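You operate a simulated robot arm through the tools that you are given. There is no shell and no other tool. Be economical: measure what you need, move in short steps, check, and stop when the job is done.

The job below is to be done with a simulated two-armed robot. You get a single attempt, and the scene is never put back.

TASK
Take the small blue tub and leave it on the low shelf of the long steel table. Stack the filter box marked "Y275" from the left part of the long steel table top on top of the filter box labelled "Y752". Put the orange cover cap from the top of the steel table with one drawer on the flat blue cover. Fetch the small beige tub that says "7.3 %" from the top of the steel table with one drawer and set it on the left part of the long steel table top. Fetch the folded grey cloth from the top of the steel table with one drawer and set it on the top shelf of the narrow steel stand. Fetch the blue seal ring from the top of the steel table with one drawer and set it on top of the valve with the orange lever. Open the left drawer of the sampling table. Do these in any order. Set down upright: small beige tub.

It is judged by the outcome, as a careful person would: the job done as asked, and still so three seconds after it is handed in. It fails if anything else is knocked over, pushed out of place, dropped, spilled or broken. Lids that push on must go on centred and level and be pressed home; caps that screw on are set level and turned clockwise until they are tight. Flat cloth is picked up by pressing the open fingertips on it (5 to 10 N) and closing them slowly along it; thin cloth reads only 2 to 8 mm in the jaws.

THE ROBOT
Two 7-joint arms with two-finger parallel grippers on one trunk, on a base that drives. Base frame: it is fixed to the floor where the robot stands at the start and does not move with it; the origin is under the middle of the robot, x ahead of it, y to its left, z up. Lengths are in cm, angles in degrees, forces in N, time in s.
The left shoulder is at the start at [5, 18.7, 116], the right one opposite. With the tool pointing down near the work surface each hand reaches from about 10 to 66 cm from the robot's upright axis, wherever it stands, measured 20 degrees to its own side. Places, roughly: cover cap [50, 225, 100]; filter box [75, 0, 100]; flat blue cover (20x16x2 cm) [60, 200, 90]; folded grey cloth (9x7x3 cm) [40, 240, 90]; left drawer of the sampling table [600, -260, 70]; left part of the long steel table top [70, -20, 80]; low shelf of the long steel table [70, 20, 30]; seal ring [50, 275, 75]; small beige tub [50, 250, 100]; small blue tub (11x7x7 cm) [60, 20, 90]; top shelf of the narrow steel stand [60, 140, 120]; valve with the orange lever (12x10x10 cm) [50, 300, 90]. Payload 3.43 kg a hand.
The TCP of each hand is the grasp point between the finger pads, 3 cm short of the fingertips. In the tool frame z runs along the fingers and y along their closing line. The gripper opens to 9.4 cm. The fingers are 2.8 cm wide and 1 cm thick; the gripper's body (5 by 9.6 cm) begins 5.5 cm behind the TCP.
Orientation is told as [roll, pitch, yaw] about the base's x, y, z axes, in that order, counted from this pose: with the fingers straight down and closing along the base's y, the tool's x points along the base's -x, its y along +y and its z along -z.

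THE INTERFACE
- The arms move only by the tool play_rows. It takes "left_rows", "right_rows" or both (then of equal length, played together; a hand with none holds still); each is a list of rows, each a list of 7 numbers: the turn, a rotation vector about the tool's x, y, z in degrees, then the shift along the tool's x, y, z in mm, then the gripper command, from -1 (fully open) to 1 (shut), values between in proportion. In form: [[rx, ry, rz, tx, ty, tz, grip], ...]. A call has 1 to 20 rows; each row is the pose to reach, as a shift and turn from the pose commanded when the call began, along the tool's axes at that moment. Each row takes 0.2 s and may step no farther than 5 cm and 8.6 degrees from the row before; otherwise, or with a gripper value out of range, the whole call is refused. A pose out of reach is approached as far as the arm can. The call stops where the force on the tool passes 40 N (or 10 N more than at its start, if that is more) or the arm is blocked; 0.2 s more then pass. Each finger travels about 15.3 cm/s and halts on what it meets, pressing with about 23 N; the grip force reading is that of the motor and also rises with nothing between the fingers. The clock runs only during rows and for 0.2 s after the last one: add rows that repeat a pose to give the fingers time. It gives the time, the measured TCP pose, the force on the tool (base axes), the opening and the grip force at its end, in the units of the frame above (readings bear some noise), with the torque about the TCP (base axes, N m) and any sound that the robot's microphone picked up.
- Cameras (640 x 400 px; columns grow to the right, rows downward): "scene" is now at [14.83, -1.25, 133.32]; the picture's right is [-0.12, -0.99, 0.00], its down [-0.48, 0.06, -0.88] and it looks along [0.87, -0.10, -0.48] (base axes); focal length 214 px, centre (320, 200). "left" rides on the left gripper at [7.6, -1.4, -10.3] in its tool frame; the picture's right is [0.18, 0.98, 0.00], its down [-0.75, 0.14, -0.64] and it looks along [-0.63, 0.12, 0.77] (tool axes); focal length 243 px, centre (320, 200). "right" rides on the right gripper at [7.6, 1.4, -10.3] in its tool frame; the picture's right is [-0.18, 0.98, 0.00], its down [-0.75, -0.14, -0.64] and it looks along [-0.63, -0.12, 0.77] (tool axes); focal length 243 px, centre (320, 200). There is no depth. A picture from a camera that has moved, and an enlarged one, comes with that camera's place and axes in the base frame and with its lens.
- get_image(camera): a new picture of that camera. No time passes.
- lift_body(by): slides the trunk up (or, below 0, down) by that many cm; the arms and the scene camera ride with it, the base frame stays. It gives what a move gives, with no picture.
- steer(legs): drives the robot by 1 to 6 legs, each [ahead, left, turn to the left] in cm, cm and degrees, along the robot's own axes; the way and the turn of a leg run together, so that a leg with both is an arc; at most 150 cm and 180 degrees a leg. The arms and the cameras ride along, it lands a little off, and it stops where it bumps. It gives what a move gives.
- pan_tilt(pan, tilt): turns the head with the scene camera to pan (to the left, within 80 degrees either way) and tilt (down, from -29 to 69), counted from straight ahead of the robot. It gives what a move gives.
- enlarge(camera, box): a new picture of the part [left, top, right, bottom] of that camera's present view, enlarged. No time passes.
- job_done(): hands the job in; it is judged then, once.

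Work in short steps. Places have to be worked out from the pictures, the camera data and where the tool is seen: move nearer, look again, correct. Check each grasp and each placing, and mend what went wrong. You have 196 turns and 184 pictures in all, those below and enlarged ones among them. Open the grippers and draw the arms clear of the work before you hand the job in, unless the task says otherwise.

The tools are called after ">>>" by a JSON object that holds its "api" and its "payload". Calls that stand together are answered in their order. play_rows: Moves the arms, as the interface text tells. Its arguments: {"type":"object","properties":{"left_rows":{"type":"array","items":{"type":"array","items":{"type":"number"}}},"right_rows":{"type":"array","items":{"type":"array","items":{"type":"number"}}}},"required":[]} The other tools are called the same way: lift_body (by) slides the trunk up or down; steer (legs) drives the base; pan_tilt (pan, tilt) turns the head that bears the scene camera; get_image (camera) takes a picture; enlarge (camera, box) takes an enlarged picture of a part of a camera's view; job_done () hands the job in.

At the start:

```text
t: 0.0
left_tcp_pos: [31.85, 12.36, 120.71]
left_tcp_rot: [0.0, 0.0, 0.0]
left_contact_force: [-0.7, 1.0, 0.4]
left_ft_torque: [0.03, 0.0, 0.0]
left_width: 9.4
left_grip_force: 0.0
right_tcp_pos: [29.31, -17.56, 125.51]
right_tcp_rot: [-0.1, 0.0, 0.1]
right_contact_force: [-0.1, 0.7, 0.9]
right_ft_torque: [-0.01, -0.02, -0.01]
right_width: 9.39
right_grip_force: 0.1
trunk travel left (down, up): [-37.5, 5.7]
robot x, y, heading: [0.19, -0.1, 0.2]
head pan, tilt: [-6.9, 28.9]
```

scene: 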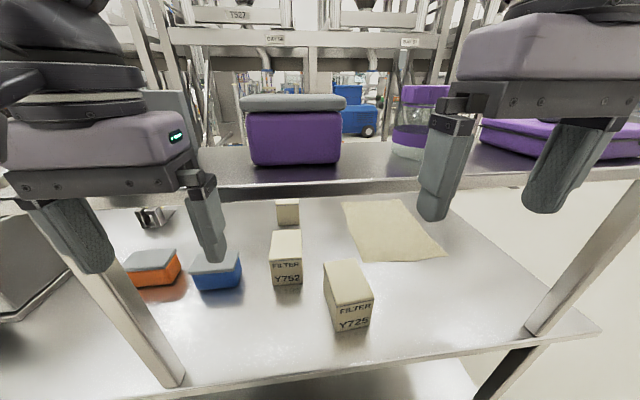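
right: 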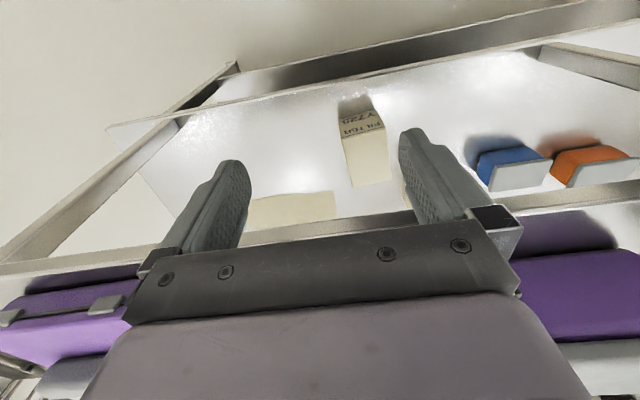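
left: 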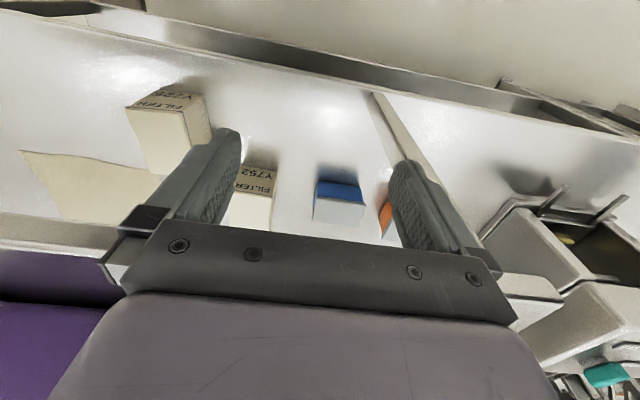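

I'll look more closely at the filter boxes to read the labels.

>>> {"api": "enlarge", "payload": {"camera": "scene", "box": [120, 180, 440, 380]}}

>>> {"api": "pan_tilt", "payload": {"pan": 0, "tilt": 60}}

```text
2.00 times, centred on (280, 280) of scene
camera zoom: at [14.83, -1.25, 133.32], right [-0.12, -0.99, 0.0], down [-0.48, 0.06, -0.88], along [0.87, -0.1, -0.48], focal length 429 px, centre (400, 40)
```

zoom: 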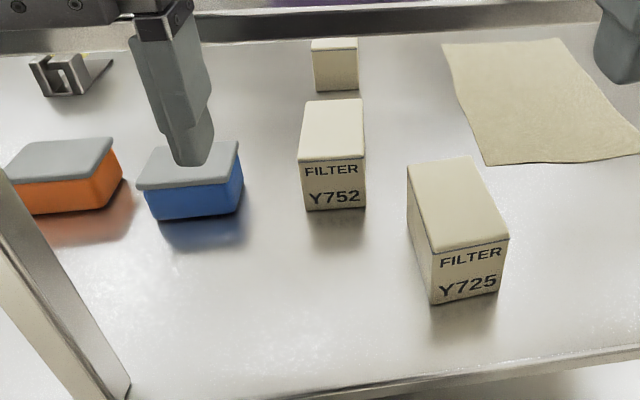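

```text
t: 1.0
left_tcp_pos: [31.92, 12.24, 120.65]
left_tcp_rot: [0.0, 0.0, 0.0]
left_contact_force: [-0.4, -0.7, -0.4]
left_ft_torque: [-0.01, -0.02, -0.02]
left_width: 9.41
left_grip_force: 0.0
right_tcp_pos: [29.21, -17.65, 125.68]
right_tcp_rot: [0.0, 0.1, 0.1]
right_contact_force: [-0.6, 0.0, 0.2]
right_ft_torque: [-0.03, 0.01, 0.01]
right_width: 9.4
right_grip_force: 0.1
trunk travel left (down, up): [-37.5, 5.7]
robot x, y, heading: [-0.29, 0.0, -0.1]
head pan, tilt: [0.0, 60.0]
```

Two boxes in front read Y752 and Y725; a third, unmarked on this side, stands behind. I'll look around with several pans first.

>>> {"api": "get_image", "payload": {"camera": "scene"}}

>>> {"api": "pan_tilt", "payload": {"pan": 70, "tilt": 25}}

>>> {"api": "get_image", "payload": {"camera": "scene"}}

>>> {"api": "pan_tilt", "payload": {"pan": -50, "tilt": 25}}

>>> {"api": "get_image", "payload": {"camera": "scene"}}

```text
179 pictures are left
camera scene: at [12.48, -0.16, 128.95], right [0.0, -1.0, 0.0], down [-0.87, 0.0, -0.5], along [0.5, 0.0, -0.87], focal length 214 px, centre (320, 200)
```

scene: 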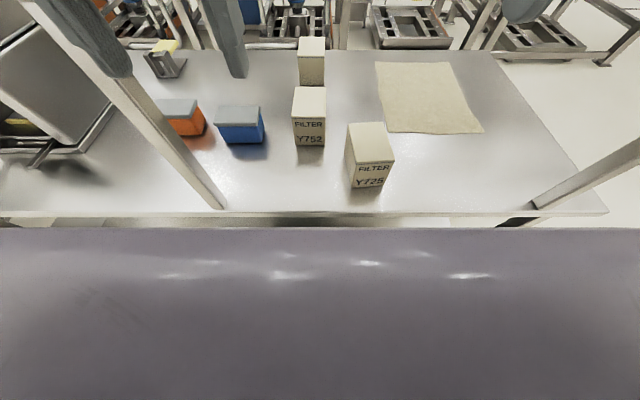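

```text
t: 2.4
left_tcp_pos: [31.86, 12.29, 120.6]
left_tcp_rot: [0.0, -0.1, 0.0]
left_contact_force: [-0.5, -0.7, -0.1]
left_ft_torque: [0.02, 0.0, 0.03]
left_width: 9.41
left_grip_force: 0.2
right_tcp_pos: [29.31, -17.55, 125.58]
right_tcp_rot: [0.1, 0.0, -0.1]
right_contact_force: [-0.2, 1.6, 0.2]
right_ft_torque: [-0.02, -0.01, 0.0]
right_width: 9.4
right_grip_force: 0.0
trunk travel left (down, up): [-37.5, 5.7]
robot x, y, heading: [0.05, 0.09, -0.2]
head pan, tilt: [70.0, 25.0]
```

```text
178 pictures are left
camera scene: at [8.97, 8.49, 133.94], right [0.94, -0.34, 0.0], down [-0.14, -0.4, -0.91], along [0.31, 0.85, -0.42], focal length 214 px, centre (320, 200)
```

scene: 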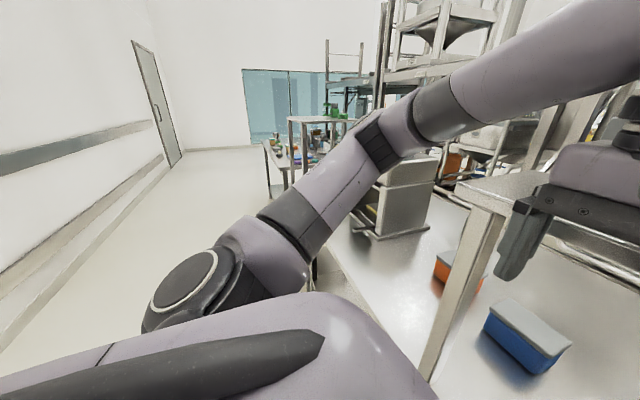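

```text
t: 4.4
left_tcp_pos: [31.86, 12.25, 120.6]
left_tcp_rot: [-0.1, -0.1, 0.1]
left_contact_force: [0.1, 1.2, 0.2]
left_ft_torque: [-0.03, -0.04, -0.01]
left_width: 9.41
left_grip_force: 0.0
right_tcp_pos: [29.27, -17.58, 125.6]
right_tcp_rot: [0.0, 0.0, 0.0]
right_contact_force: [0.5, 0.2, 0.7]
right_ft_torque: [0.0, 0.01, -0.02]
right_width: 9.42
right_grip_force: 0.0
trunk travel left (down, up): [-37.5, 5.7]
robot x, y, heading: [-0.18, 0.42, -0.0]
head pan, tilt: [-50.0, 25.0]
```

```text
177 pictures are left
camera scene: at [11.74, -7.21, 133.95], right [-0.77, -0.64, 0.0], down [-0.27, 0.32, -0.91], along [0.58, -0.69, -0.42], focal length 214 px, centre (320, 200)
```

scene: 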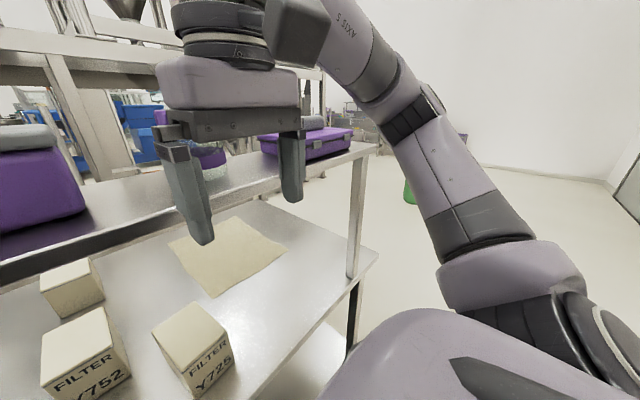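

The shelf spans above the table bay, so work must be done beneath it. I'll lower the trunk and look under it to see the rear box and the low shelf.

>>> {"api": "lift_body", "payload": {"by": -22}}

>>> {"api": "pan_tilt", "payload": {"pan": 0, "tilt": 15}}

>>> {"api": "get_image", "payload": {"camera": "scene"}}

```text
t: 5.1
left_tcp_pos: [32.02, 12.16, 117.86]
left_tcp_rot: [-0.9, -1.1, 0.2]
left_contact_force: [-0.2, -1.9, 5.7]
left_ft_torque: [0.22, -0.22, -0.07]
left_width: 9.4
left_grip_force: 0.0
right_tcp_pos: [29.24, -17.66, 122.28]
right_tcp_rot: [0.1, -0.1, -0.1]
right_contact_force: [0.0, 1.0, -0.2]
right_ft_torque: [0.0, -0.04, 0.01]
right_width: 9.39
right_grip_force: 0.1
trunk travel left (down, up): [-34.2, 9.0]
robot x, y, heading: [0.07, 0.08, 0.2]
head pan, tilt: [-50.0, 25.0]
stopped: the force on the tool passed its limit at 62 N (the readings are from after the stop); the commanded pose is now the measured one
```

```text
t: 6.3
left_tcp_pos: [32.01, 12.2, 117.98]
left_tcp_rot: [-0.8, -1.2, 0.2]
left_contact_force: [1.0, -2.9, 9.6]
left_ft_torque: [0.29, -0.27, -0.07]
left_width: 9.39
left_grip_force: 0.1
right_tcp_pos: [29.27, -17.63, 122.28]
right_tcp_rot: [0.0, 0.0, 0.0]
right_contact_force: [0.5, -0.3, -0.2]
right_ft_torque: [0.0, -0.02, -0.02]
right_width: 9.39
right_grip_force: 0.0
trunk travel left (down, up): [-34.2, 9.0]
robot x, y, heading: [-0.08, -0.25, -0.1]
head pan, tilt: [0.0, 15.0]
```

```text
176 pictures are left
camera scene: at [15.1, -0.23, 132.28], right [0.0, -1.0, 0.0], down [-0.26, 0.0, -0.97], along [0.97, 0.0, -0.26], focal length 214 px, centre (320, 200)
```

scene: 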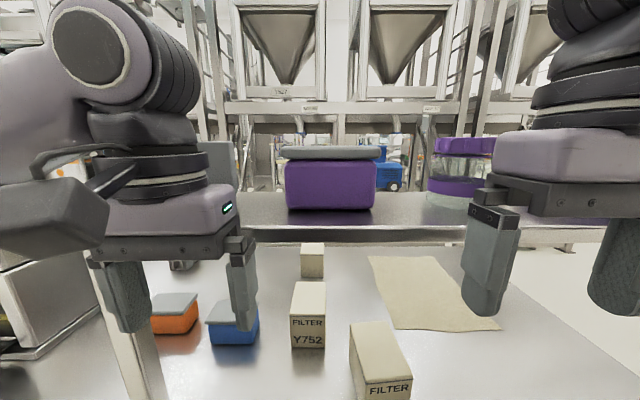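

The left gripper body touched the upper shelf's front edge (about x 36, z 123). I'll raise a bit, back the base off, then lower.

>>> {"api": "lift_body", "payload": {"by": 2.5}}

>>> {"api": "steer", "payload": {"legs": [[-22, 0, 0]]}}

>>> {"api": "lift_body", "payload": {"by": -25}}

>>> {"api": "get_image", "payload": {"camera": "scene"}}

```text
t: 7.0
left_tcp_pos: [32.05, 12.31, 120.3]
left_tcp_rot: [-0.7, -1.0, 0.1]
left_contact_force: [0.5, 0.2, -1.0]
left_ft_torque: [0.0, 0.0, -0.02]
left_width: 9.42
left_grip_force: 0.0
right_tcp_pos: [29.28, -17.61, 124.75]
right_tcp_rot: [0.0, -0.1, 0.0]
right_contact_force: [0.5, -0.1, 0.4]
right_ft_torque: [0.02, 0.0, -0.02]
right_width: 9.42
right_grip_force: 0.0
trunk travel left (down, up): [-36.7, 6.5]
robot x, y, heading: [-0.15, 0.19, 0.1]
head pan, tilt: [0.0, 15.0]
```

```text
t: 8.7
left_tcp_pos: [9.76, 12.12, 120.36]
left_tcp_rot: [-0.8, -1.0, 0.2]
left_contact_force: [-0.2, -0.2, 0.3]
left_ft_torque: [0.03, -0.06, -0.05]
left_width: 9.4
left_grip_force: 0.1
right_tcp_pos: [6.8, -17.63, 124.83]
right_tcp_rot: [-0.1, 0.0, -0.1]
right_contact_force: [0.7, -0.4, -0.3]
right_ft_torque: [0.02, -0.01, -0.01]
right_width: 9.39
right_grip_force: 0.0
trunk travel left (down, up): [-36.7, 6.5]
robot x, y, heading: [-22.2, 0.19, -0.2]
head pan, tilt: [0.0, 15.0]
```

```text
t: 11.3
left_tcp_pos: [9.8, 12.25, 95.4]
left_tcp_rot: [-0.7, -1.0, 0.2]
left_contact_force: [-0.4, 0.7, 0.0]
left_ft_torque: [-0.03, -0.03, 0.01]
left_width: 9.42
left_grip_force: 0.0
right_tcp_pos: [6.92, -17.6, 99.78]
right_tcp_rot: [0.0, -0.1, -0.1]
right_contact_force: [-1.1, 0.3, -0.1]
right_ft_torque: [0.03, 0.0, 0.03]
right_width: 9.39
right_grip_force: 0.2
trunk travel left (down, up): [-11.7, 31.5]
robot x, y, heading: [-22.79, 0.33, 0.0]
head pan, tilt: [0.0, 15.0]
```

```text
175 pictures are left
camera scene: at [-7.12, -0.16, 109.77], right [0.0, -1.0, 0.0], down [-0.26, 0.0, -0.97], along [0.97, 0.0, -0.26], focal length 214 px, centre (320, 200)
```

scene: 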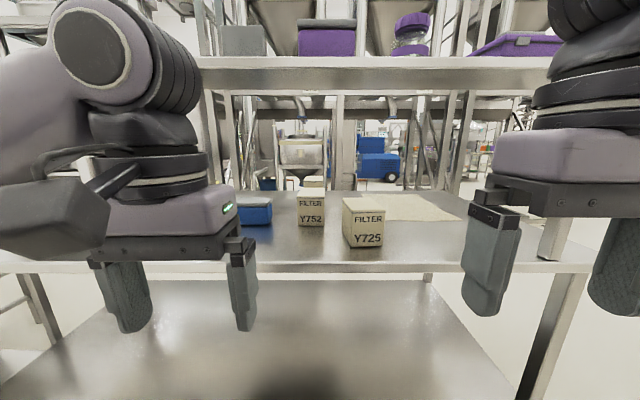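

Clear view below the shelf now. I'll zoom onto the boxes and the low shelf.

>>> {"api": "enlarge", "payload": {"camera": "scene", "box": [220, 160, 480, 290]}}

>>> {"api": "pan_tilt", "payload": {"pan": 0, "tilt": 45}}

>>> {"api": "get_image", "payload": {"camera": "scene"}}

```text
2.46 times, centred on (350, 225) of scene
camera zoom: at [-7.12, -0.16, 109.77], right [0.0, -1.0, 0.0], down [-0.26, 0.0, -0.97], along [0.97, 0.0, -0.26], focal length 528 px, centre (246, 138)
```

zoom: 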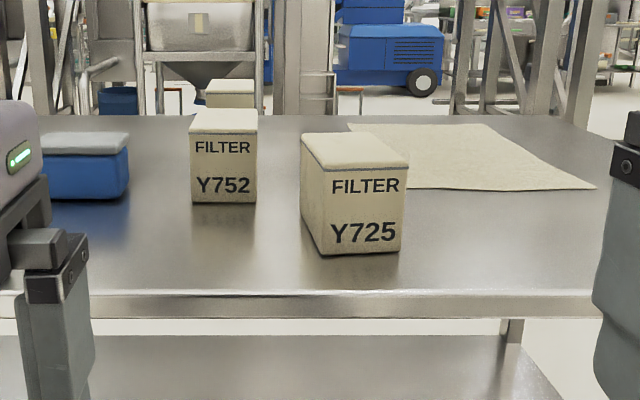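

```text
t: 12.2
left_tcp_pos: [9.89, 12.19, 95.35]
left_tcp_rot: [-0.8, -1.0, 0.3]
left_contact_force: [-0.5, -0.1, 0.0]
left_ft_torque: [0.01, -0.01, 0.01]
left_width: 9.38
left_grip_force: 0.0
right_tcp_pos: [6.99, -17.61, 99.9]
right_tcp_rot: [0.1, 0.0, -0.1]
right_contact_force: [-0.3, 0.2, -0.1]
right_ft_torque: [0.0, 0.0, 0.02]
right_width: 9.42
right_grip_force: 0.1
trunk travel left (down, up): [-11.7, 31.5]
robot x, y, heading: [-22.1, 0.02, -0.1]
head pan, tilt: [0.0, 45.0]
```

```text
173 pictures are left
camera scene: at [-8.33, -0.16, 105.09], right [0.0, -1.0, 0.0], down [-0.71, 0.0, -0.71], along [0.71, 0.0, -0.71], focal length 214 px, centre (320, 200)
```

scene: 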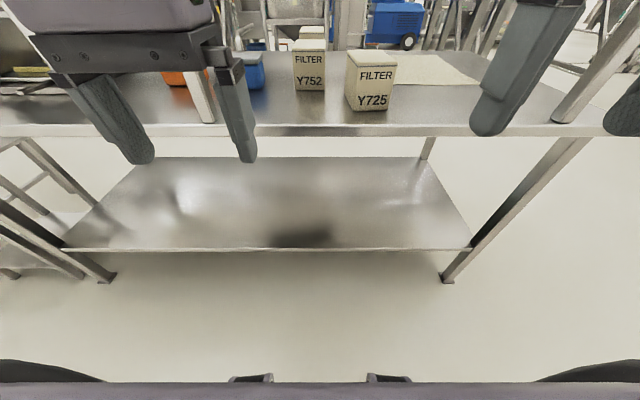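

The geometry works out as: table top z≈84 with front edge x≈35, shelf underside ≈122, Y752 front at x≈57, y≈3, the third box front at x≈85, the blue tub around (60, 22), and the low shelf z≈28. I'll pose the left hand with its fingers closing along x while still clear of the table, to take the blue tub.

>>> {"api": "play_rows", "payload": {"left_rows": [[0, 0, -7.5, -13, 15, -4, -1], [0, 0, -15, -27, 30, -8, -1], [0, 0, -22.5, -40, 45, -12, -1], [0, 0, -30, -54, 60, -15, -1], [0, 0, -37.5, -67, 75, -19, -1], [0, 0, -45, -81, 90, -23, -1], [0, 0, -52.5, -94, 105, -27, -1], [0, 0, -60, -108, 120, -31, -1], [0, 0, -67.5, -121, 135, -35, -1], [0, 0, -75, -135, 150, -38, -1], [0, 0, -82.5, -148, 165, -42, -1], [0, 0, -90, -162, 180, -46, -1]]}}

>>> {"api": "pan_tilt", "payload": {"pan": 25, "tilt": 20}}

>>> {"api": "get_image", "payload": {"camera": "scene"}}

>>> {"api": "get_image", "payload": {"camera": "left"}}

```text
t: 14.8
left_tcp_pos: [25.9, 30.19, 99.92]
left_tcp_rot: [-1.0, 0.7, 90.3]
left_contact_force: [0.4, 0.6, -0.2]
left_ft_torque: [-0.01, 0.02, 0.01]
left_width: 9.42
left_grip_force: 0.1
right_tcp_pos: [6.99, -17.57, 99.71]
right_tcp_rot: [0.0, 0.0, -0.1]
right_contact_force: [0.0, -0.3, 0.5]
right_ft_torque: [0.0, 0.0, 0.01]
right_width: 9.39
right_grip_force: 0.1
trunk travel left (down, up): [-11.7, 31.5]
robot x, y, heading: [-22.39, -0.3, -0.2]
head pan, tilt: [0.0, 45.0]
```

```text
t: 15.7
left_tcp_pos: [25.68, 30.08, 99.98]
left_tcp_rot: [-1.0, 0.6, 90.1]
left_contact_force: [-0.2, -0.1, 0.4]
left_ft_torque: [-0.03, -0.01, -0.03]
left_width: 9.4
left_grip_force: 0.1
right_tcp_pos: [7.05, -17.7, 99.7]
right_tcp_rot: [0.0, 0.0, -0.1]
right_contact_force: [-0.5, -0.5, -0.7]
right_ft_torque: [0.01, 0.0, 0.02]
right_width: 9.39
right_grip_force: 0.0
trunk travel left (down, up): [-11.7, 31.5]
robot x, y, heading: [-22.18, -0.09, 0.0]
head pan, tilt: [25.0, 20.0]
```

```text
172 pictures are left
camera scene: at [-8.01, 3.77, 108.94], right [0.42, -0.91, 0.0], down [-0.31, -0.14, -0.94], along [0.85, 0.4, -0.34], focal length 214 px, centre (320, 200)
```

scene: 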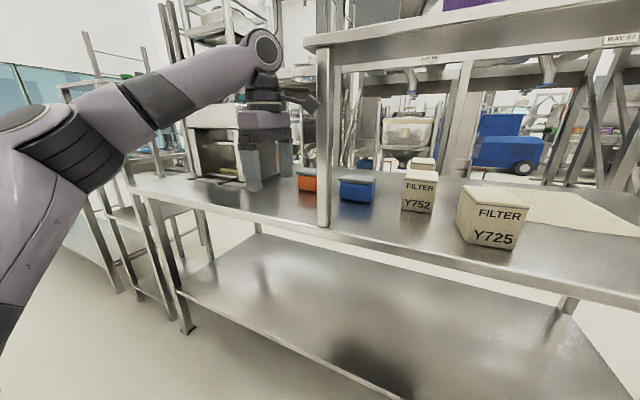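

```text
171 pictures are left
camera left: at [27.08, 22.65, 110.43], right [-0.98, -0.19, -0.01], down [-0.15, 0.76, 0.63], along [-0.11, 0.62, -0.78], focal length 243 px, centre (320, 200)
```

left: 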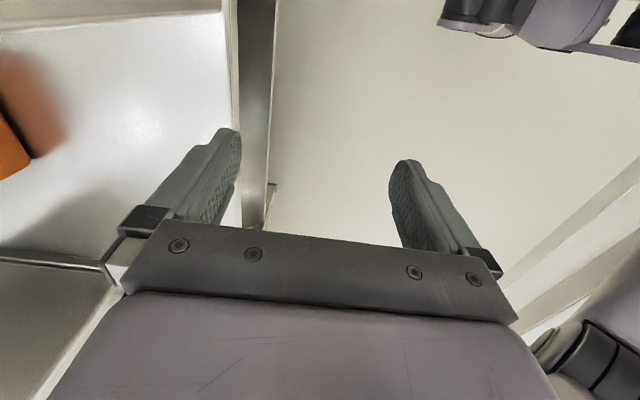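

The left forearm comes in from below, which suits working under the shelf. I'll tuck the right hand back, lower the trunk 5, shift right past the post and drive in.

>>> {"api": "play_rows", "payload": {"right_rows": [[0, 0, 0, 40, 0, 0, -1], [0, 0, 0, 80, 0, 0, -1], [0, 0, 0, 120, 0, 0, -1], [0, 0, 0, 150, 0, 0, -1]]}}

>>> {"api": "lift_body", "payload": {"by": -5}}

>>> {"api": "steer", "payload": {"legs": [[0, -17, 0], [12, 0, 0]]}}

>>> {"api": "get_image", "payload": {"camera": "scene"}}

```text
t: 16.7
left_tcp_pos: [25.78, 30.16, 99.92]
left_tcp_rot: [-1.0, 0.7, 90.1]
left_contact_force: [0.6, 0.0, -0.1]
left_ft_torque: [-0.01, 0.05, 0.03]
left_width: 9.42
left_grip_force: 0.0
right_tcp_pos: [-6.79, -17.56, 99.84]
right_tcp_rot: [0.0, -1.1, -1.9]
right_contact_force: [2.8, -0.9, -0.5]
right_ft_torque: [-0.06, -0.01, -0.12]
right_width: 9.39
right_grip_force: 0.0
trunk travel left (down, up): [-11.7, 31.5]
robot x, y, heading: [-22.51, -0.34, -0.1]
head pan, tilt: [25.0, 20.0]
stopped in row 4 (right hand): the force on the tool passed its limit at 69 N (the readings are from after the stop); the commanded pose is now the measured one
```

```text
t: 17.7
left_tcp_pos: [25.84, 30.2, 94.98]
left_tcp_rot: [-1.0, 0.7, 90.1]
left_contact_force: [-0.3, 0.0, 0.2]
left_ft_torque: [0.03, -0.02, -0.02]
left_width: 9.38
left_grip_force: 0.1
right_tcp_pos: [-6.7, -17.6, 94.81]
right_tcp_rot: [0.1, -1.1, -1.9]
right_contact_force: [5.4, -0.6, -2.4]
right_ft_torque: [-0.12, -0.08, -0.25]
right_width: 9.36
right_grip_force: 0.0
trunk travel left (down, up): [-6.7, 36.5]
robot x, y, heading: [-22.48, 0.29, -0.0]
head pan, tilt: [25.0, 20.0]
```

```text
t: 20.6
left_tcp_pos: [37.76, 13.29, 95.08]
left_tcp_rot: [-1.0, 0.7, 90.2]
left_contact_force: [0.7, 0.3, 0.2]
left_ft_torque: [0.0, -0.03, 0.0]
left_width: 9.4
left_grip_force: 0.1
right_tcp_pos: [5.2, -34.6, 94.91]
right_tcp_rot: [0.1, -1.1, -1.7]
right_contact_force: [12.1, -0.8, -1.4]
right_ft_torque: [-0.05, -0.07, -0.54]
right_width: 9.35
right_grip_force: 0.0
trunk travel left (down, up): [-6.7, 36.5]
robot x, y, heading: [-10.72, -16.79, 0.3]
head pan, tilt: [25.0, 20.0]
```

```text
170 pictures are left
camera scene: at [3.88, -13.24, 103.95], right [0.42, -0.91, 0.0], down [-0.31, -0.14, -0.94], along [0.85, 0.4, -0.34], focal length 214 px, centre (320, 200)
```

scene: 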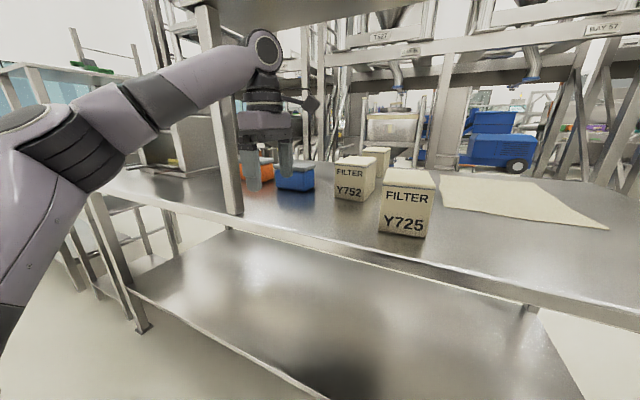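

Driving on would put the left elbow into the post, so I'll use the right arm instead, whose elbow lies on the open side. I'll back off, fold the left arm, and pose the right hand.

>>> {"api": "steer", "payload": {"legs": [[-14, 0, 0]]}}

>>> {"api": "play_rows", "payload": {"left_rows": [[0, 0, 0, 7, 20, 0, -1], [0, 0, 0, 14, 40, 0, -1], [0, 0, 0, 20, 60, 0, -1], [0, 0, 0, 27, 80, 0, -1], [0, 0, 0, 34, 100, 0, -1], [0, 0, 0, 40, 120, 0, -1], [0, 0, 0, 47, 140, 0, -1], [0, 0, 0, 54, 160, 0, -1], [0, 0, 0, 60, 180, 0, -1], [0, 0, 0, 67, 200, 0, -1], [0, 0, 0, 74, 220, 0, -1], [0, 0, 0, 80, 240, 0, -1]], "right_rows": [[0, 0, 0, -30, 0, 0, -1], [0, 0, 8, -58, 9, 0, -1], [0, 0, 16, -84, 18, 0, -1], [0, 0, 24, -110, 27, 0, -1], [0, 0, 32, -136, 36, 0, -1], [0, 0, 40, -162, 45, 0, -1], [0, 0, 48, -188, 54, 0, -1], [0, 0, 56, -214, 63, 0, -1], [0, 0, 64, -240, 72, 0, -1], [0, 0, 72, -266, 81, 0, -1], [0, 0, 80, -292, 90, 0, -1], [0, 0, 88, -318, 99, 0, -1]]}}

>>> {"api": "pan_tilt", "payload": {"pan": -20, "tilt": 20}}

>>> {"api": "get_image", "payload": {"camera": "scene"}}

```text
t: 21.9
left_tcp_pos: [24.22, 13.17, 95.07]
left_tcp_rot: [-1.0, 0.7, 90.1]
left_contact_force: [-0.2, -0.6, -0.2]
left_ft_torque: [0.01, 0.03, 0.01]
left_width: 9.4
left_grip_force: 0.0
right_tcp_pos: [-8.45, -34.58, 94.83]
right_tcp_rot: [0.1, -1.1, -2.1]
right_contact_force: [1.4, 0.0, -1.2]
right_ft_torque: [-0.05, -0.01, -0.12]
right_width: 9.41
right_grip_force: 0.0
trunk travel left (down, up): [-6.7, 36.5]
robot x, y, heading: [-23.79, -17.09, -0.2]
head pan, tilt: [25.0, 20.0]
```

```text
t: 24.5
left_tcp_pos: [-0.02, 4.97, 94.81]
left_tcp_rot: [-0.9, 0.9, 90.1]
left_contact_force: [-0.3, 0.4, -0.3]
left_ft_torque: [0.02, -0.03, 0.01]
left_width: 9.41
left_grip_force: 0.0
right_tcp_pos: [23.66, -25.74, 95.4]
right_tcp_rot: [1.0, 0.0, -90.0]
right_contact_force: [-0.2, 0.4, 0.3]
right_ft_torque: [-0.01, -0.02, -0.02]
right_width: 9.43
right_grip_force: 0.0
trunk travel left (down, up): [-6.7, 36.5]
robot x, y, heading: [-23.8, -17.12, -0.2]
head pan, tilt: [25.0, 20.0]
```

```text
t: 25.7
left_tcp_pos: [0.07, 5.14, 94.78]
left_tcp_rot: [-1.0, 0.8, 90.1]
left_contact_force: [0.1, 0.5, -0.1]
left_ft_torque: [-0.01, 0.0, -0.02]
left_width: 9.41
left_grip_force: 0.1
right_tcp_pos: [23.72, -25.82, 95.58]
right_tcp_rot: [1.1, 0.0, -90.0]
right_contact_force: [-1.5, 0.0, -0.5]
right_ft_torque: [0.0, 0.0, 0.03]
right_width: 9.41
right_grip_force: 0.0
trunk travel left (down, up): [-6.7, 36.5]
robot x, y, heading: [-23.87, -17.08, -0.3]
head pan, tilt: [-20.0, 20.0]
```

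```text
169 pictures are left
camera scene: at [-9.41, -20.37, 103.95], right [-0.34, -0.94, 0.0], down [-0.32, 0.12, -0.94], along [0.88, -0.32, -0.34], focal length 214 px, centre (320, 200)
```

scene: 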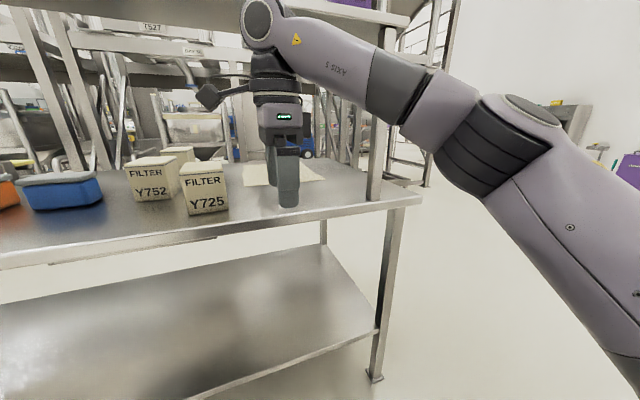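

The right hand's wrist top is about 119.5 and the shelf underside about 122, so it fits. I'll shift left 37 so the hand is at y≈11, then drive partway in and check.

>>> {"api": "steer", "payload": {"legs": [[0, 37.5, 0], [18, 0, 0]]}}

>>> {"api": "pan_tilt", "payload": {"pan": 0, "tilt": 15}}

>>> {"api": "get_image", "payload": {"camera": "scene"}}

>>> {"api": "get_image", "payload": {"camera": "right"}}

```text
t: 30.6
left_tcp_pos: [17.95, 42.06, 94.76]
left_tcp_rot: [-1.0, 0.6, 90.2]
left_contact_force: [0.5, 0.9, 0.2]
left_ft_torque: [-0.01, -0.01, 0.02]
left_width: 9.4
left_grip_force: 0.0
right_tcp_pos: [41.6, 11.35, 95.41]
right_tcp_rot: [1.2, 0.0, -89.9]
right_contact_force: [0.7, -0.3, -1.2]
right_ft_torque: [0.01, 0.04, 0.04]
right_width: 9.42
right_grip_force: 0.1
trunk travel left (down, up): [-6.7, 36.5]
robot x, y, heading: [-5.74, 19.75, -0.1]
head pan, tilt: [-20.0, 20.0]
```

```text
t: 31.4
left_tcp_pos: [17.9, 42.06, 94.85]
left_tcp_rot: [-1.0, 0.6, 90.1]
left_contact_force: [-0.4, 0.7, -0.6]
left_ft_torque: [0.01, 0.03, 0.03]
left_width: 9.4
left_grip_force: 0.1
right_tcp_pos: [41.59, 11.42, 95.57]
right_tcp_rot: [1.1, 0.1, -89.9]
right_contact_force: [0.9, -0.2, 0.8]
right_ft_torque: [0.0, -0.04, -0.03]
right_width: 9.42
right_grip_force: 0.1
trunk travel left (down, up): [-6.7, 36.5]
robot x, y, heading: [-6.01, 20.15, -0.2]
head pan, tilt: [0.0, 15.0]
```

```text
168 pictures are left
camera scene: at [9.09, 19.89, 104.77], right [0.0, -1.0, 0.0], down [-0.26, 0.0, -0.97], along [0.97, 0.0, -0.26], focal length 214 px, centre (320, 200)
```

scene: 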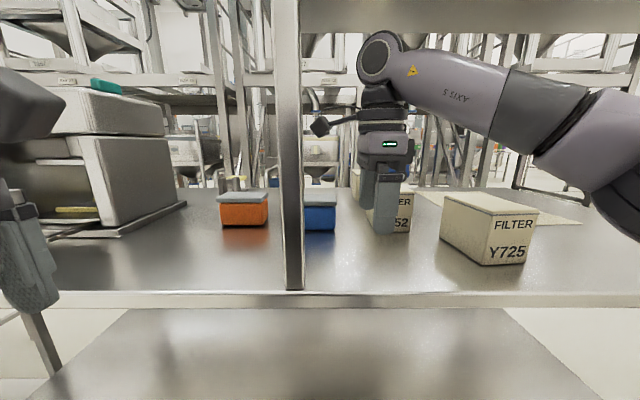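

```text
167 pictures are left
camera right: at [42.93, 18.83, 105.62], right [0.98, -0.18, 0.02], down [-0.15, -0.75, 0.64], along [-0.1, -0.63, -0.77], focal length 243 px, centre (320, 200)
```

right: 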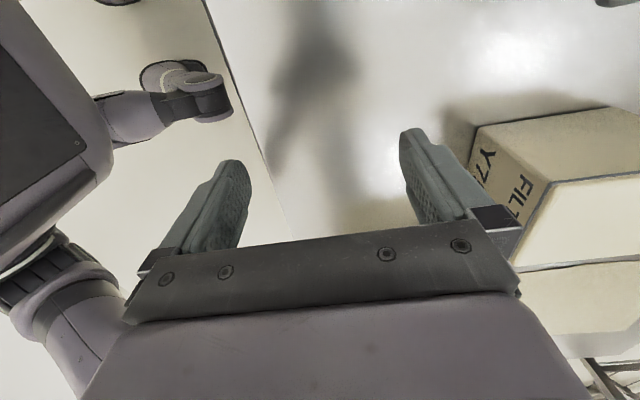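

The post is at (36, 24.5), the tub's front is at x≈59 with its right end at y≈15.6, and the arm clears everything. I'll drive in 15 more and re-image.

>>> {"api": "steer", "payload": {"legs": [[15, 0, 0]]}}

>>> {"api": "get_image", "payload": {"camera": "scene"}}

```text
t: 32.8
left_tcp_pos: [30.52, 42.07, 94.71]
left_tcp_rot: [-0.8, 0.7, 90.1]
left_contact_force: [-0.2, 0.3, 0.7]
left_ft_torque: [0.0, 0.02, 0.0]
left_width: 9.39
left_grip_force: 0.0
right_tcp_pos: [54.35, 11.22, 95.38]
right_tcp_rot: [1.0, 0.0, -90.1]
right_contact_force: [0.2, 0.1, 1.3]
right_ft_torque: [0.02, -0.05, -0.01]
right_width: 9.41
right_grip_force: 0.0
trunk travel left (down, up): [-6.7, 36.5]
robot x, y, heading: [6.59, 20.1, -0.0]
head pan, tilt: [0.0, 15.0]
stopped in leg 1: the robot was blocked; the commanded pose is now the measured one
```

```text
166 pictures are left
camera scene: at [21.76, 19.84, 104.76], right [0.0, -1.0, 0.0], down [-0.26, 0.0, -0.97], along [0.97, 0.0, -0.26], focal length 214 px, centre (320, 200)
```

scene: 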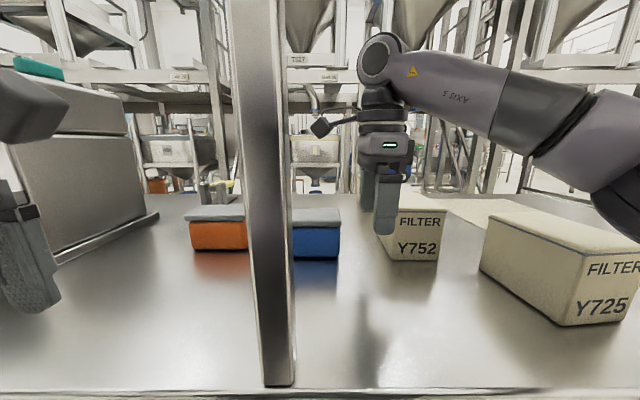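

The base is blocked at x≈6.6, which is as near as it gets. I'll move the hand to x≈62 in front of the tub's end and look with the wrist camera.

>>> {"api": "play_rows", "payload": {"right_rows": [[0, -0.5, 0, 10, 40, -3, -1], [0, -1, 0, 30, 76, -3, -1], [0, -1, 0, 60, 76, -3, -1], [0, -1, 0, 60, 76, -3, -1]]}}

>>> {"api": "get_image", "payload": {"camera": "right"}}

>>> {"api": "get_image", "payload": {"camera": "scene"}}

```text
t: 33.8
left_tcp_pos: [30.74, 42.01, 94.7]
left_tcp_rot: [-0.8, 0.7, 90.1]
left_contact_force: [0.2, -0.4, 0.0]
left_ft_torque: [-0.04, -0.01, -0.01]
left_width: 9.4
left_grip_force: 0.0
right_tcp_pos: [58.86, 14.87, 94.75]
right_tcp_rot: [1.0, -1.0, -90.1]
right_contact_force: [1.0, 0.0, -0.4]
right_ft_torque: [-0.01, 0.01, 0.01]
right_width: 9.39
right_grip_force: 0.1
right hand out of reach, approached as far as the arm can: row 2, 3, 4
trunk travel left (down, up): [-6.7, 36.5]
robot x, y, heading: [6.45, 20.04, -0.3]
head pan, tilt: [0.0, 15.0]
```

```text
165 pictures are left
camera right: at [60.26, 22.61, 104.74], right [0.98, -0.19, 0.02], down [-0.15, -0.74, 0.65], along [-0.11, -0.64, -0.76], focal length 243 px, centre (320, 200)
```

right: 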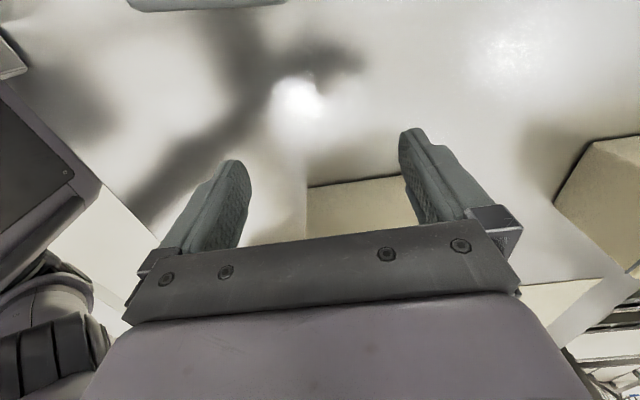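

```text
164 pictures are left
camera scene: at [21.75, 19.84, 104.77], right [0.0, -1.0, 0.0], down [-0.26, 0.0, -0.97], along [0.97, 0.0, -0.26], focal length 214 px, centre (320, 200)
```

scene: 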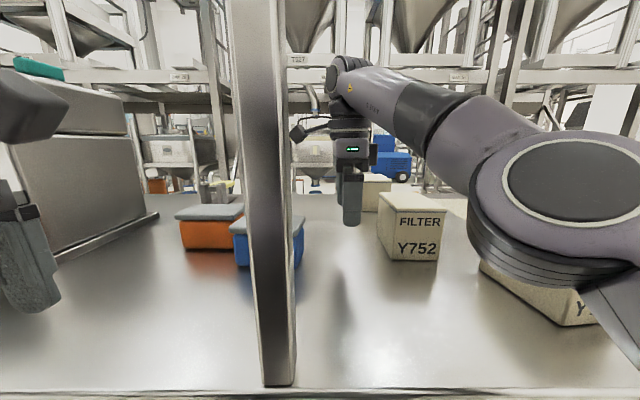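

The move nudged the blue tub about 7 cm left, and it shifted the orange tub about 2 cm. The blue tub now lies left of the post, in the open area, where the left arm can take it. I'll withdraw the right hand first.

>>> {"api": "play_rows", "payload": {"right_rows": [[0, 0, 0, -30, -10, 0, -1], [0, 0, 0, -50, -40, 0, -1], [0, 0, 0, -60, -80, 0, -1], [0, 0, 0, -70, -120, 0, -1], [0, 0, 0, -80, -160, 0, -1], [0, 0, 0, -90, -200, 0, -1], [0, 0, 0, -100, -240, 0, -1], [0, 0, 0, -110, -280, 0, -1], [0, 0, 0, -120, -320, 0, -1]]}}

>>> {"api": "pan_tilt", "payload": {"pan": 0, "tilt": 30}}

>>> {"api": "get_image", "payload": {"camera": "scene"}}

```text
t: 35.8
left_tcp_pos: [30.82, 42.09, 94.7]
left_tcp_rot: [-0.9, 0.7, 90.0]
left_contact_force: [0.1, -1.0, -0.1]
left_ft_torque: [0.0, 0.04, 0.01]
left_width: 9.38
left_grip_force: 0.0
right_tcp_pos: [26.92, 2.74, 94.21]
right_tcp_rot: [0.9, -0.9, -90.1]
right_contact_force: [-0.3, 0.1, -0.2]
right_ft_torque: [-0.03, 0.01, 0.03]
right_width: 9.41
right_grip_force: 0.0
trunk travel left (down, up): [-6.7, 36.5]
robot x, y, heading: [6.37, 19.94, -0.1]
head pan, tilt: [0.0, 15.0]
```

```text
t: 36.5
left_tcp_pos: [30.75, 42.04, 94.81]
left_tcp_rot: [-0.8, 0.8, 90.1]
left_contact_force: [-0.6, -0.3, 0.9]
left_ft_torque: [0.02, -0.02, -0.02]
left_width: 9.41
left_grip_force: 0.1
right_tcp_pos: [26.97, 2.75, 94.28]
right_tcp_rot: [1.0, -1.1, -90.2]
right_contact_force: [0.0, 0.7, 0.4]
right_ft_torque: [-0.01, 0.01, -0.01]
right_width: 9.39
right_grip_force: 0.0
trunk travel left (down, up): [-6.7, 36.5]
robot x, y, heading: [6.27, 20.11, -0.3]
head pan, tilt: [0.0, 30.0]
```

```text
163 pictures are left
camera scene: at [21.46, 19.84, 102.35], right [0.0, -1.0, 0.0], down [-0.5, 0.0, -0.87], along [0.87, 0.0, -0.5], focal length 214 px, centre (320, 200)
```

scene: 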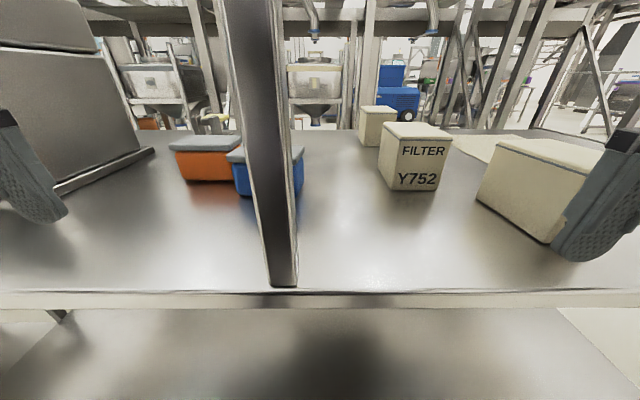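

The blue tub is now around (58, 29), front x≈55, y 24–34.6. I'll raise the trunk and bring the left hand above it, tilted so the wrist stays out from under the shelf.

>>> {"api": "lift_body", "payload": {"by": 12}}

>>> {"api": "play_rows", "payload": {"left_rows": [[0, 0, 0, 0, -30, 0, -1], [0, 5, 0, 0, -60, 0, -1], [0, 10, 0, 0, -90, 0, -1], [0, 15, 0, 0, -120, 0, -1], [0, 20, 0, 10, -150, 0, -1], [0, 25, 0, 20, -180, 0, -1], [0, 30, 0, 30, -210, 0, -1], [0, 30, 0, 45, -240, 0, -1], [0, 30, 0, 60, -275, 0, -1], [0, 30, 0, 60, -275, 0, -1]]}}

>>> {"api": "get_image", "payload": {"camera": "left"}}

>>> {"api": "get_image", "payload": {"camera": "scene"}}

```text
t: 38.0
left_tcp_pos: [30.56, 42.05, 106.78]
left_tcp_rot: [-0.8, 0.7, 90.0]
left_contact_force: [0.5, 0.3, 1.4]
left_ft_torque: [0.01, 0.02, -0.02]
left_width: 9.4
left_grip_force: 0.0
right_tcp_pos: [26.88, 2.86, 106.24]
right_tcp_rot: [1.0, -1.0, -90.0]
right_contact_force: [0.0, -0.2, 0.5]
right_ft_torque: [0.0, -0.03, 0.02]
right_width: 9.41
right_grip_force: 0.0
trunk travel left (down, up): [-18.7, 24.5]
robot x, y, heading: [6.57, 19.92, 0.1]
head pan, tilt: [0.0, 30.0]
```

```text
t: 40.2
left_tcp_pos: [58.23, 35.98, 107.21]
left_tcp_rot: [-0.9, 30.6, 89.6]
left_contact_force: [-0.5, 0.2, -0.3]
left_ft_torque: [0.03, 0.0, 0.01]
left_width: 9.41
left_grip_force: 0.1
right_tcp_pos: [26.92, 2.88, 106.27]
right_tcp_rot: [1.0, -0.9, -90.1]
right_contact_force: [0.2, -0.4, -0.2]
right_ft_torque: [-0.01, 0.0, 0.01]
right_width: 9.41
right_grip_force: 0.1
trunk travel left (down, up): [-18.7, 24.5]
robot x, y, heading: [6.55, 19.99, -0.3]
head pan, tilt: [0.0, 30.0]
```

```text
162 pictures are left
camera left: at [59.48, 34.65, 120.01], right [-0.98, -0.16, 0.08], down [-0.15, 0.98, 0.17], along [-0.1, 0.15, -0.98], focal length 243 px, centre (320, 200)
```

left: 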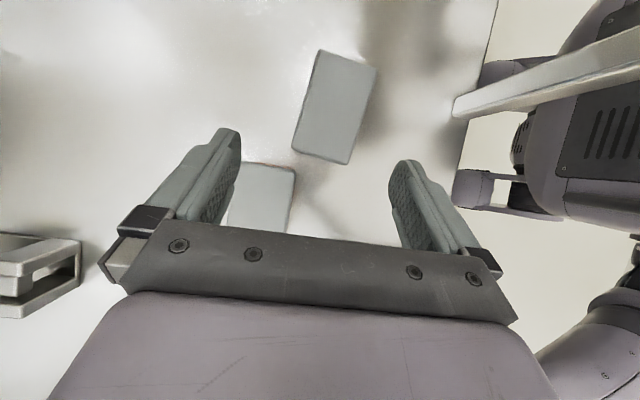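

```text
161 pictures are left
camera scene: at [21.47, 19.84, 114.34], right [0.0, -1.0, 0.0], down [-0.5, 0.0, -0.87], along [0.87, 0.0, -0.5], focal length 214 px, centre (320, 200)
```

scene: 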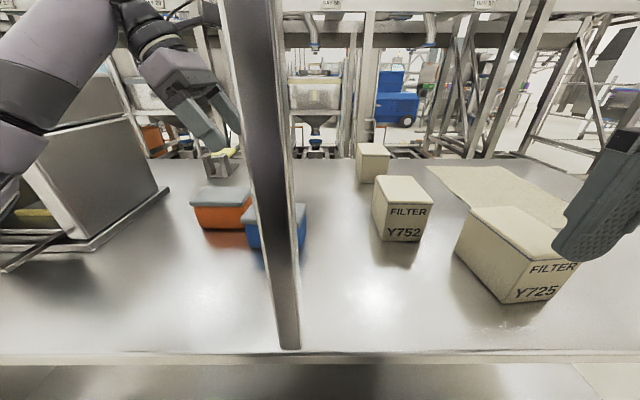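

The wrist view gives the tub's lid centre at about (56.8, 28.0), with its long axis turned 7° from y. I'll align and come down to just above it.

>>> {"api": "play_rows", "payload": {"left_rows": [[-1.2, 0, 2, 6, 5, 43, -1], [-2.4, 0, 4, 12, 9, 86, -1], [-3.5, 0, 6.1, 17, 13.5, 128, -1], [-3.5, 0, 6.1, 17, 13.5, 128, -1]]}}

>>> {"api": "get_image", "payload": {"camera": "left"}}

```text
t: 41.2
left_tcp_pos: [57.23, 28.03, 97.16]
left_tcp_rot: [-1.1, 30.7, 82.5]
left_contact_force: [0.1, 0.1, -0.5]
left_ft_torque: [0.0, 0.01, 0.0]
left_width: 9.43
left_grip_force: 0.1
right_tcp_pos: [26.9, 2.79, 106.2]
right_tcp_rot: [1.0, -1.1, -90.1]
right_contact_force: [-0.5, -0.1, 0.9]
right_ft_torque: [-0.04, 0.03, 0.02]
right_width: 9.39
right_grip_force: 0.0
trunk travel left (down, up): [-18.7, 24.5]
robot x, y, heading: [6.73, 20.04, -0.1]
head pan, tilt: [0.0, 30.0]
```

```text
160 pictures are left
camera left: at [58.33, 26.36, 109.91], right [-1.0, -0.04, 0.08], down [-0.03, 0.99, 0.17], along [-0.08, 0.16, -0.98], focal length 243 px, centre (320, 200)
```

left: 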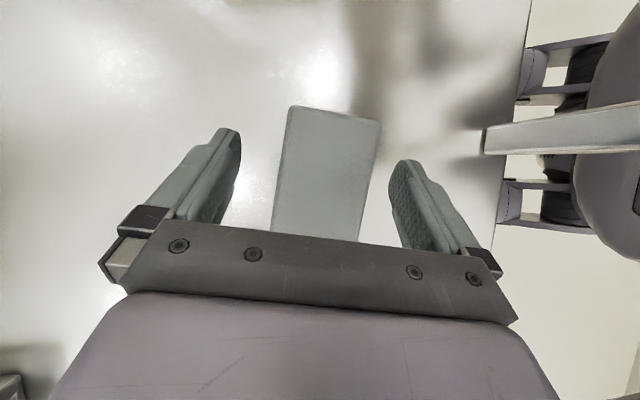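

The tub lies centred about 0.8 cm toward −x of the jaws. I'll correct, descend to z≈88.5 and close.

>>> {"api": "play_rows", "payload": {"left_rows": [[0, 0, 0, -10, 8, 20, -1], [0, 0, 0, -22, 8, 38, -1], [0, 0, 0, -33, 8, 56, -1], [0, 0, 0, -43.5, 8, 75, -1], [0, 0, 0, -43.5, 8, 75, -1], [0, 0, 0, -43.5, 8, 75, 1], [0, 0, 0, -43.5, 8, 75, 1], [0, 0, 0, -43.5, 8, 75, 1], [0, 0, 0, -43.5, 8, 75, 1]]}}

>>> {"api": "get_image", "payload": {"camera": "left"}}

```text
t: 43.2
left_tcp_pos: [56.8, 27.97, 90.31]
left_tcp_rot: [-3.6, 29.9, 81.3]
left_contact_force: [-1.9, 0.9, 0.3]
left_ft_torque: [-0.12, 0.15, -0.05]
left_width: 7.62
left_grip_force: 22.3
right_tcp_pos: [26.69, 2.32, 106.29]
right_tcp_rot: [1.2, -0.6, -90.1]
right_contact_force: [-0.1, -0.2, -1.2]
right_ft_torque: [0.0, 0.01, 0.0]
right_width: 9.37
right_grip_force: 0.1
trunk travel left (down, up): [-18.7, 24.5]
robot x, y, heading: [6.53, 20.23, -0.1]
head pan, tilt: [0.0, 30.0]
```

```text
159 pictures are left
camera left: at [57.25, 26.33, 103.15], right [-1.0, -0.04, 0.04], down [-0.03, 0.98, 0.17], along [-0.04, 0.17, -0.98], focal length 243 px, centre (320, 200)
```

left: 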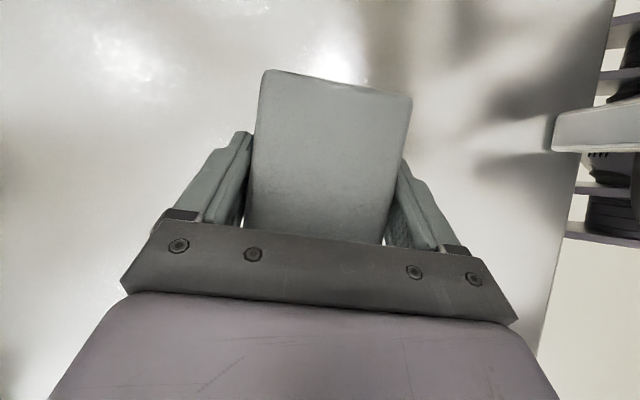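

The tub is gripped (7.6 cm, 22 N); the palm rests near the lid. I'll lift it, move it left away from the shelf, and check.

>>> {"api": "play_rows", "payload": {"left_rows": [[0, 0, 0, 10, 0, -17, 1], [0, 0, 0, 20, 0, -35, 1], [0, 0, 0, 30, 0, -52, 1], [0, 0, 0, 40, 0, -70, 1], [0, 0, 0, 50, 0, -87, 1], [0, 0, 0, 60, 0, -104, 1], [0, 0, 0, 50, 0, -118, 1], [0, 0, 0, 33, 0, -128, 1], [0, 0, 0, 16, 0, -138, 1], [0, 0, 0, 16, 0, -138, 1]]}}

>>> {"api": "get_image", "payload": {"camera": "left"}}

>>> {"api": "get_image", "payload": {"camera": "scene"}}

```text
t: 45.4
left_tcp_pos: [56.85, 33.84, 100.92]
left_tcp_rot: [-1.1, 30.6, 82.4]
left_contact_force: [-0.1, 0.2, -2.0]
left_ft_torque: [-0.04, 0.0, 0.04]
left_width: 7.07
left_grip_force: 23.0
right_tcp_pos: [26.93, 2.86, 106.29]
right_tcp_rot: [1.0, -1.0, -90.0]
right_contact_force: [-0.9, 0.7, 0.1]
right_ft_torque: [0.01, 0.01, -0.04]
right_width: 9.39
right_grip_force: 0.1
trunk travel left (down, up): [-18.7, 24.5]
robot x, y, heading: [6.39, 19.6, 0.0]
head pan, tilt: [0.0, 30.0]
```

```text
158 pictures are left
camera left: at [57.91, 32.26, 113.79], right [-1.0, -0.04, 0.08], down [-0.02, 0.99, 0.17], along [-0.08, 0.16, -0.98], focal length 243 px, centre (320, 200)
```

left: 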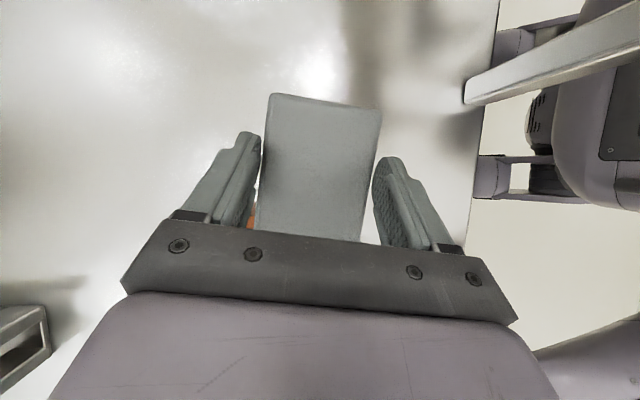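

```text
157 pictures are left
camera scene: at [21.47, 19.86, 114.34], right [0.0, -1.0, 0.0], down [-0.5, 0.0, -0.87], along [0.87, 0.0, -0.5], focal length 214 px, centre (320, 200)
```

scene: 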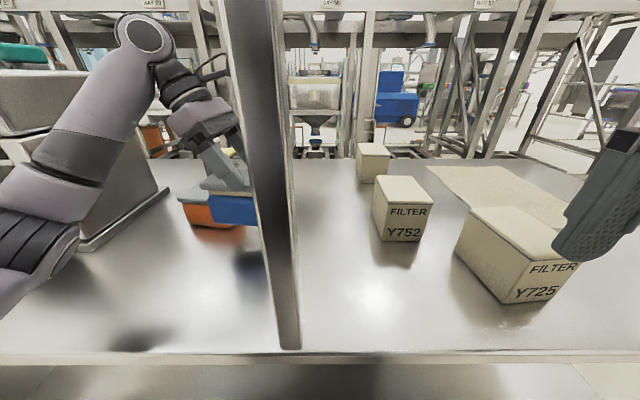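

The tub is held level. I'll back the robot away, lower the trunk fully, and bring the hand down to low-shelf height in front of the table.

>>> {"api": "steer", "payload": {"legs": [[-32, 0, 0]]}}

>>> {"api": "lift_body", "payload": {"by": -18.5}}

>>> {"api": "play_rows", "payload": {"left_rows": [[0, 0, 0, -20, 5, 32, 1], [0, 0, 0, -40, 10, 63, 1], [0, 0, 0, -60, 15, 95, 1], [0, 0, 0, -80, 21, 127, 1], [0, 0, 0, -100, 26, 159, 1], [0, 0, 0, -119, 31, 190, 1], [0, 0, 0, -139, 36, 222, 1], [0, 0, 0, -159, 41, 254, 1], [0, 0, 0, -179, 46, 286, 1], [0, 0, 0, -199, 52, 317, 1], [0, 0, 0, -219, 57, 349, 1], [0, 0, 0, -239, 62, 381, 1]]}}

>>> {"api": "pan_tilt", "payload": {"pan": 20, "tilt": 35}}

>>> {"api": "get_image", "payload": {"camera": "scene"}}

```text
t: 47.6
left_tcp_pos: [25.28, 33.88, 101.02]
left_tcp_rot: [-1.0, 30.5, 82.4]
left_contact_force: [0.1, 0.8, -3.3]
left_ft_torque: [-0.02, 0.0, 0.01]
left_width: 7.07
left_grip_force: 22.8
right_tcp_pos: [-4.56, 2.98, 106.29]
right_tcp_rot: [1.0, -1.1, -90.1]
right_contact_force: [0.5, 0.5, 0.9]
right_ft_torque: [-0.02, 0.01, 0.03]
right_width: 9.39
right_grip_force: 0.1
trunk travel left (down, up): [-18.7, 24.5]
robot x, y, heading: [-24.63, 20.34, -0.2]
head pan, tilt: [0.0, 30.0]
```

```text
t: 49.6
left_tcp_pos: [25.25, 33.92, 82.47]
left_tcp_rot: [-1.0, 30.6, 82.5]
left_contact_force: [-0.9, -0.3, -2.9]
left_ft_torque: [-0.02, 0.02, -0.02]
left_width: 7.08
left_grip_force: 23.6
right_tcp_pos: [-4.63, 2.85, 87.79]
right_tcp_rot: [1.1, -1.1, -90.2]
right_contact_force: [-0.4, 0.0, 0.2]
right_ft_torque: [-0.03, 0.0, 0.01]
right_width: 9.4
right_grip_force: 0.1
trunk travel left (down, up): [-0.2, 43.0]
robot x, y, heading: [-25.06, 19.83, -0.2]
head pan, tilt: [0.0, 30.0]
```

```text
t: 52.2
left_tcp_pos: [20.14, 35.75, 37.51]
left_tcp_rot: [-1.1, 30.6, 82.5]
left_contact_force: [0.0, 0.5, -2.8]
left_ft_torque: [0.0, -0.02, -0.01]
left_width: 7.07
left_grip_force: 22.5
right_tcp_pos: [-4.58, 2.86, 87.75]
right_tcp_rot: [1.1, -1.0, -90.2]
right_contact_force: [-1.2, 0.7, 0.0]
right_ft_torque: [-0.06, 0.0, 0.0]
right_width: 9.4
right_grip_force: 0.1
trunk travel left (down, up): [-0.2, 43.0]
robot x, y, heading: [-24.82, 20.03, 0.1]
head pan, tilt: [0.0, 30.0]
```

```text
t: 53.0
left_tcp_pos: [20.21, 35.72, 37.45]
left_tcp_rot: [-1.0, 30.5, 82.5]
left_contact_force: [-0.1, 0.1, -3.5]
left_ft_torque: [-0.05, 0.02, 0.01]
left_width: 7.11
left_grip_force: 22.9
right_tcp_pos: [-4.56, 2.98, 87.78]
right_tcp_rot: [0.9, -1.0, -90.5]
right_contact_force: [20.2, 14.0, -7.6]
right_ft_torque: [-2.46, 2.54, -1.8]
right_width: 9.39
right_grip_force: 0.2
trunk travel left (down, up): [-0.2, 43.0]
robot x, y, heading: [-24.82, 20.39, -0.3]
head pan, tilt: [20.0, 35.0]
```

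```text
156 pictures are left
camera scene: at [-10.58, 22.46, 95.26], right [0.28, -0.96, 0.0], down [-0.53, -0.16, -0.83], along [0.8, 0.23, -0.56], focal length 214 px, centre (320, 200)
```

scene: 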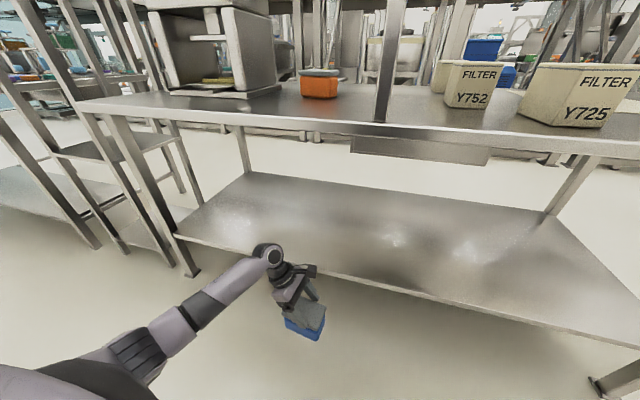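

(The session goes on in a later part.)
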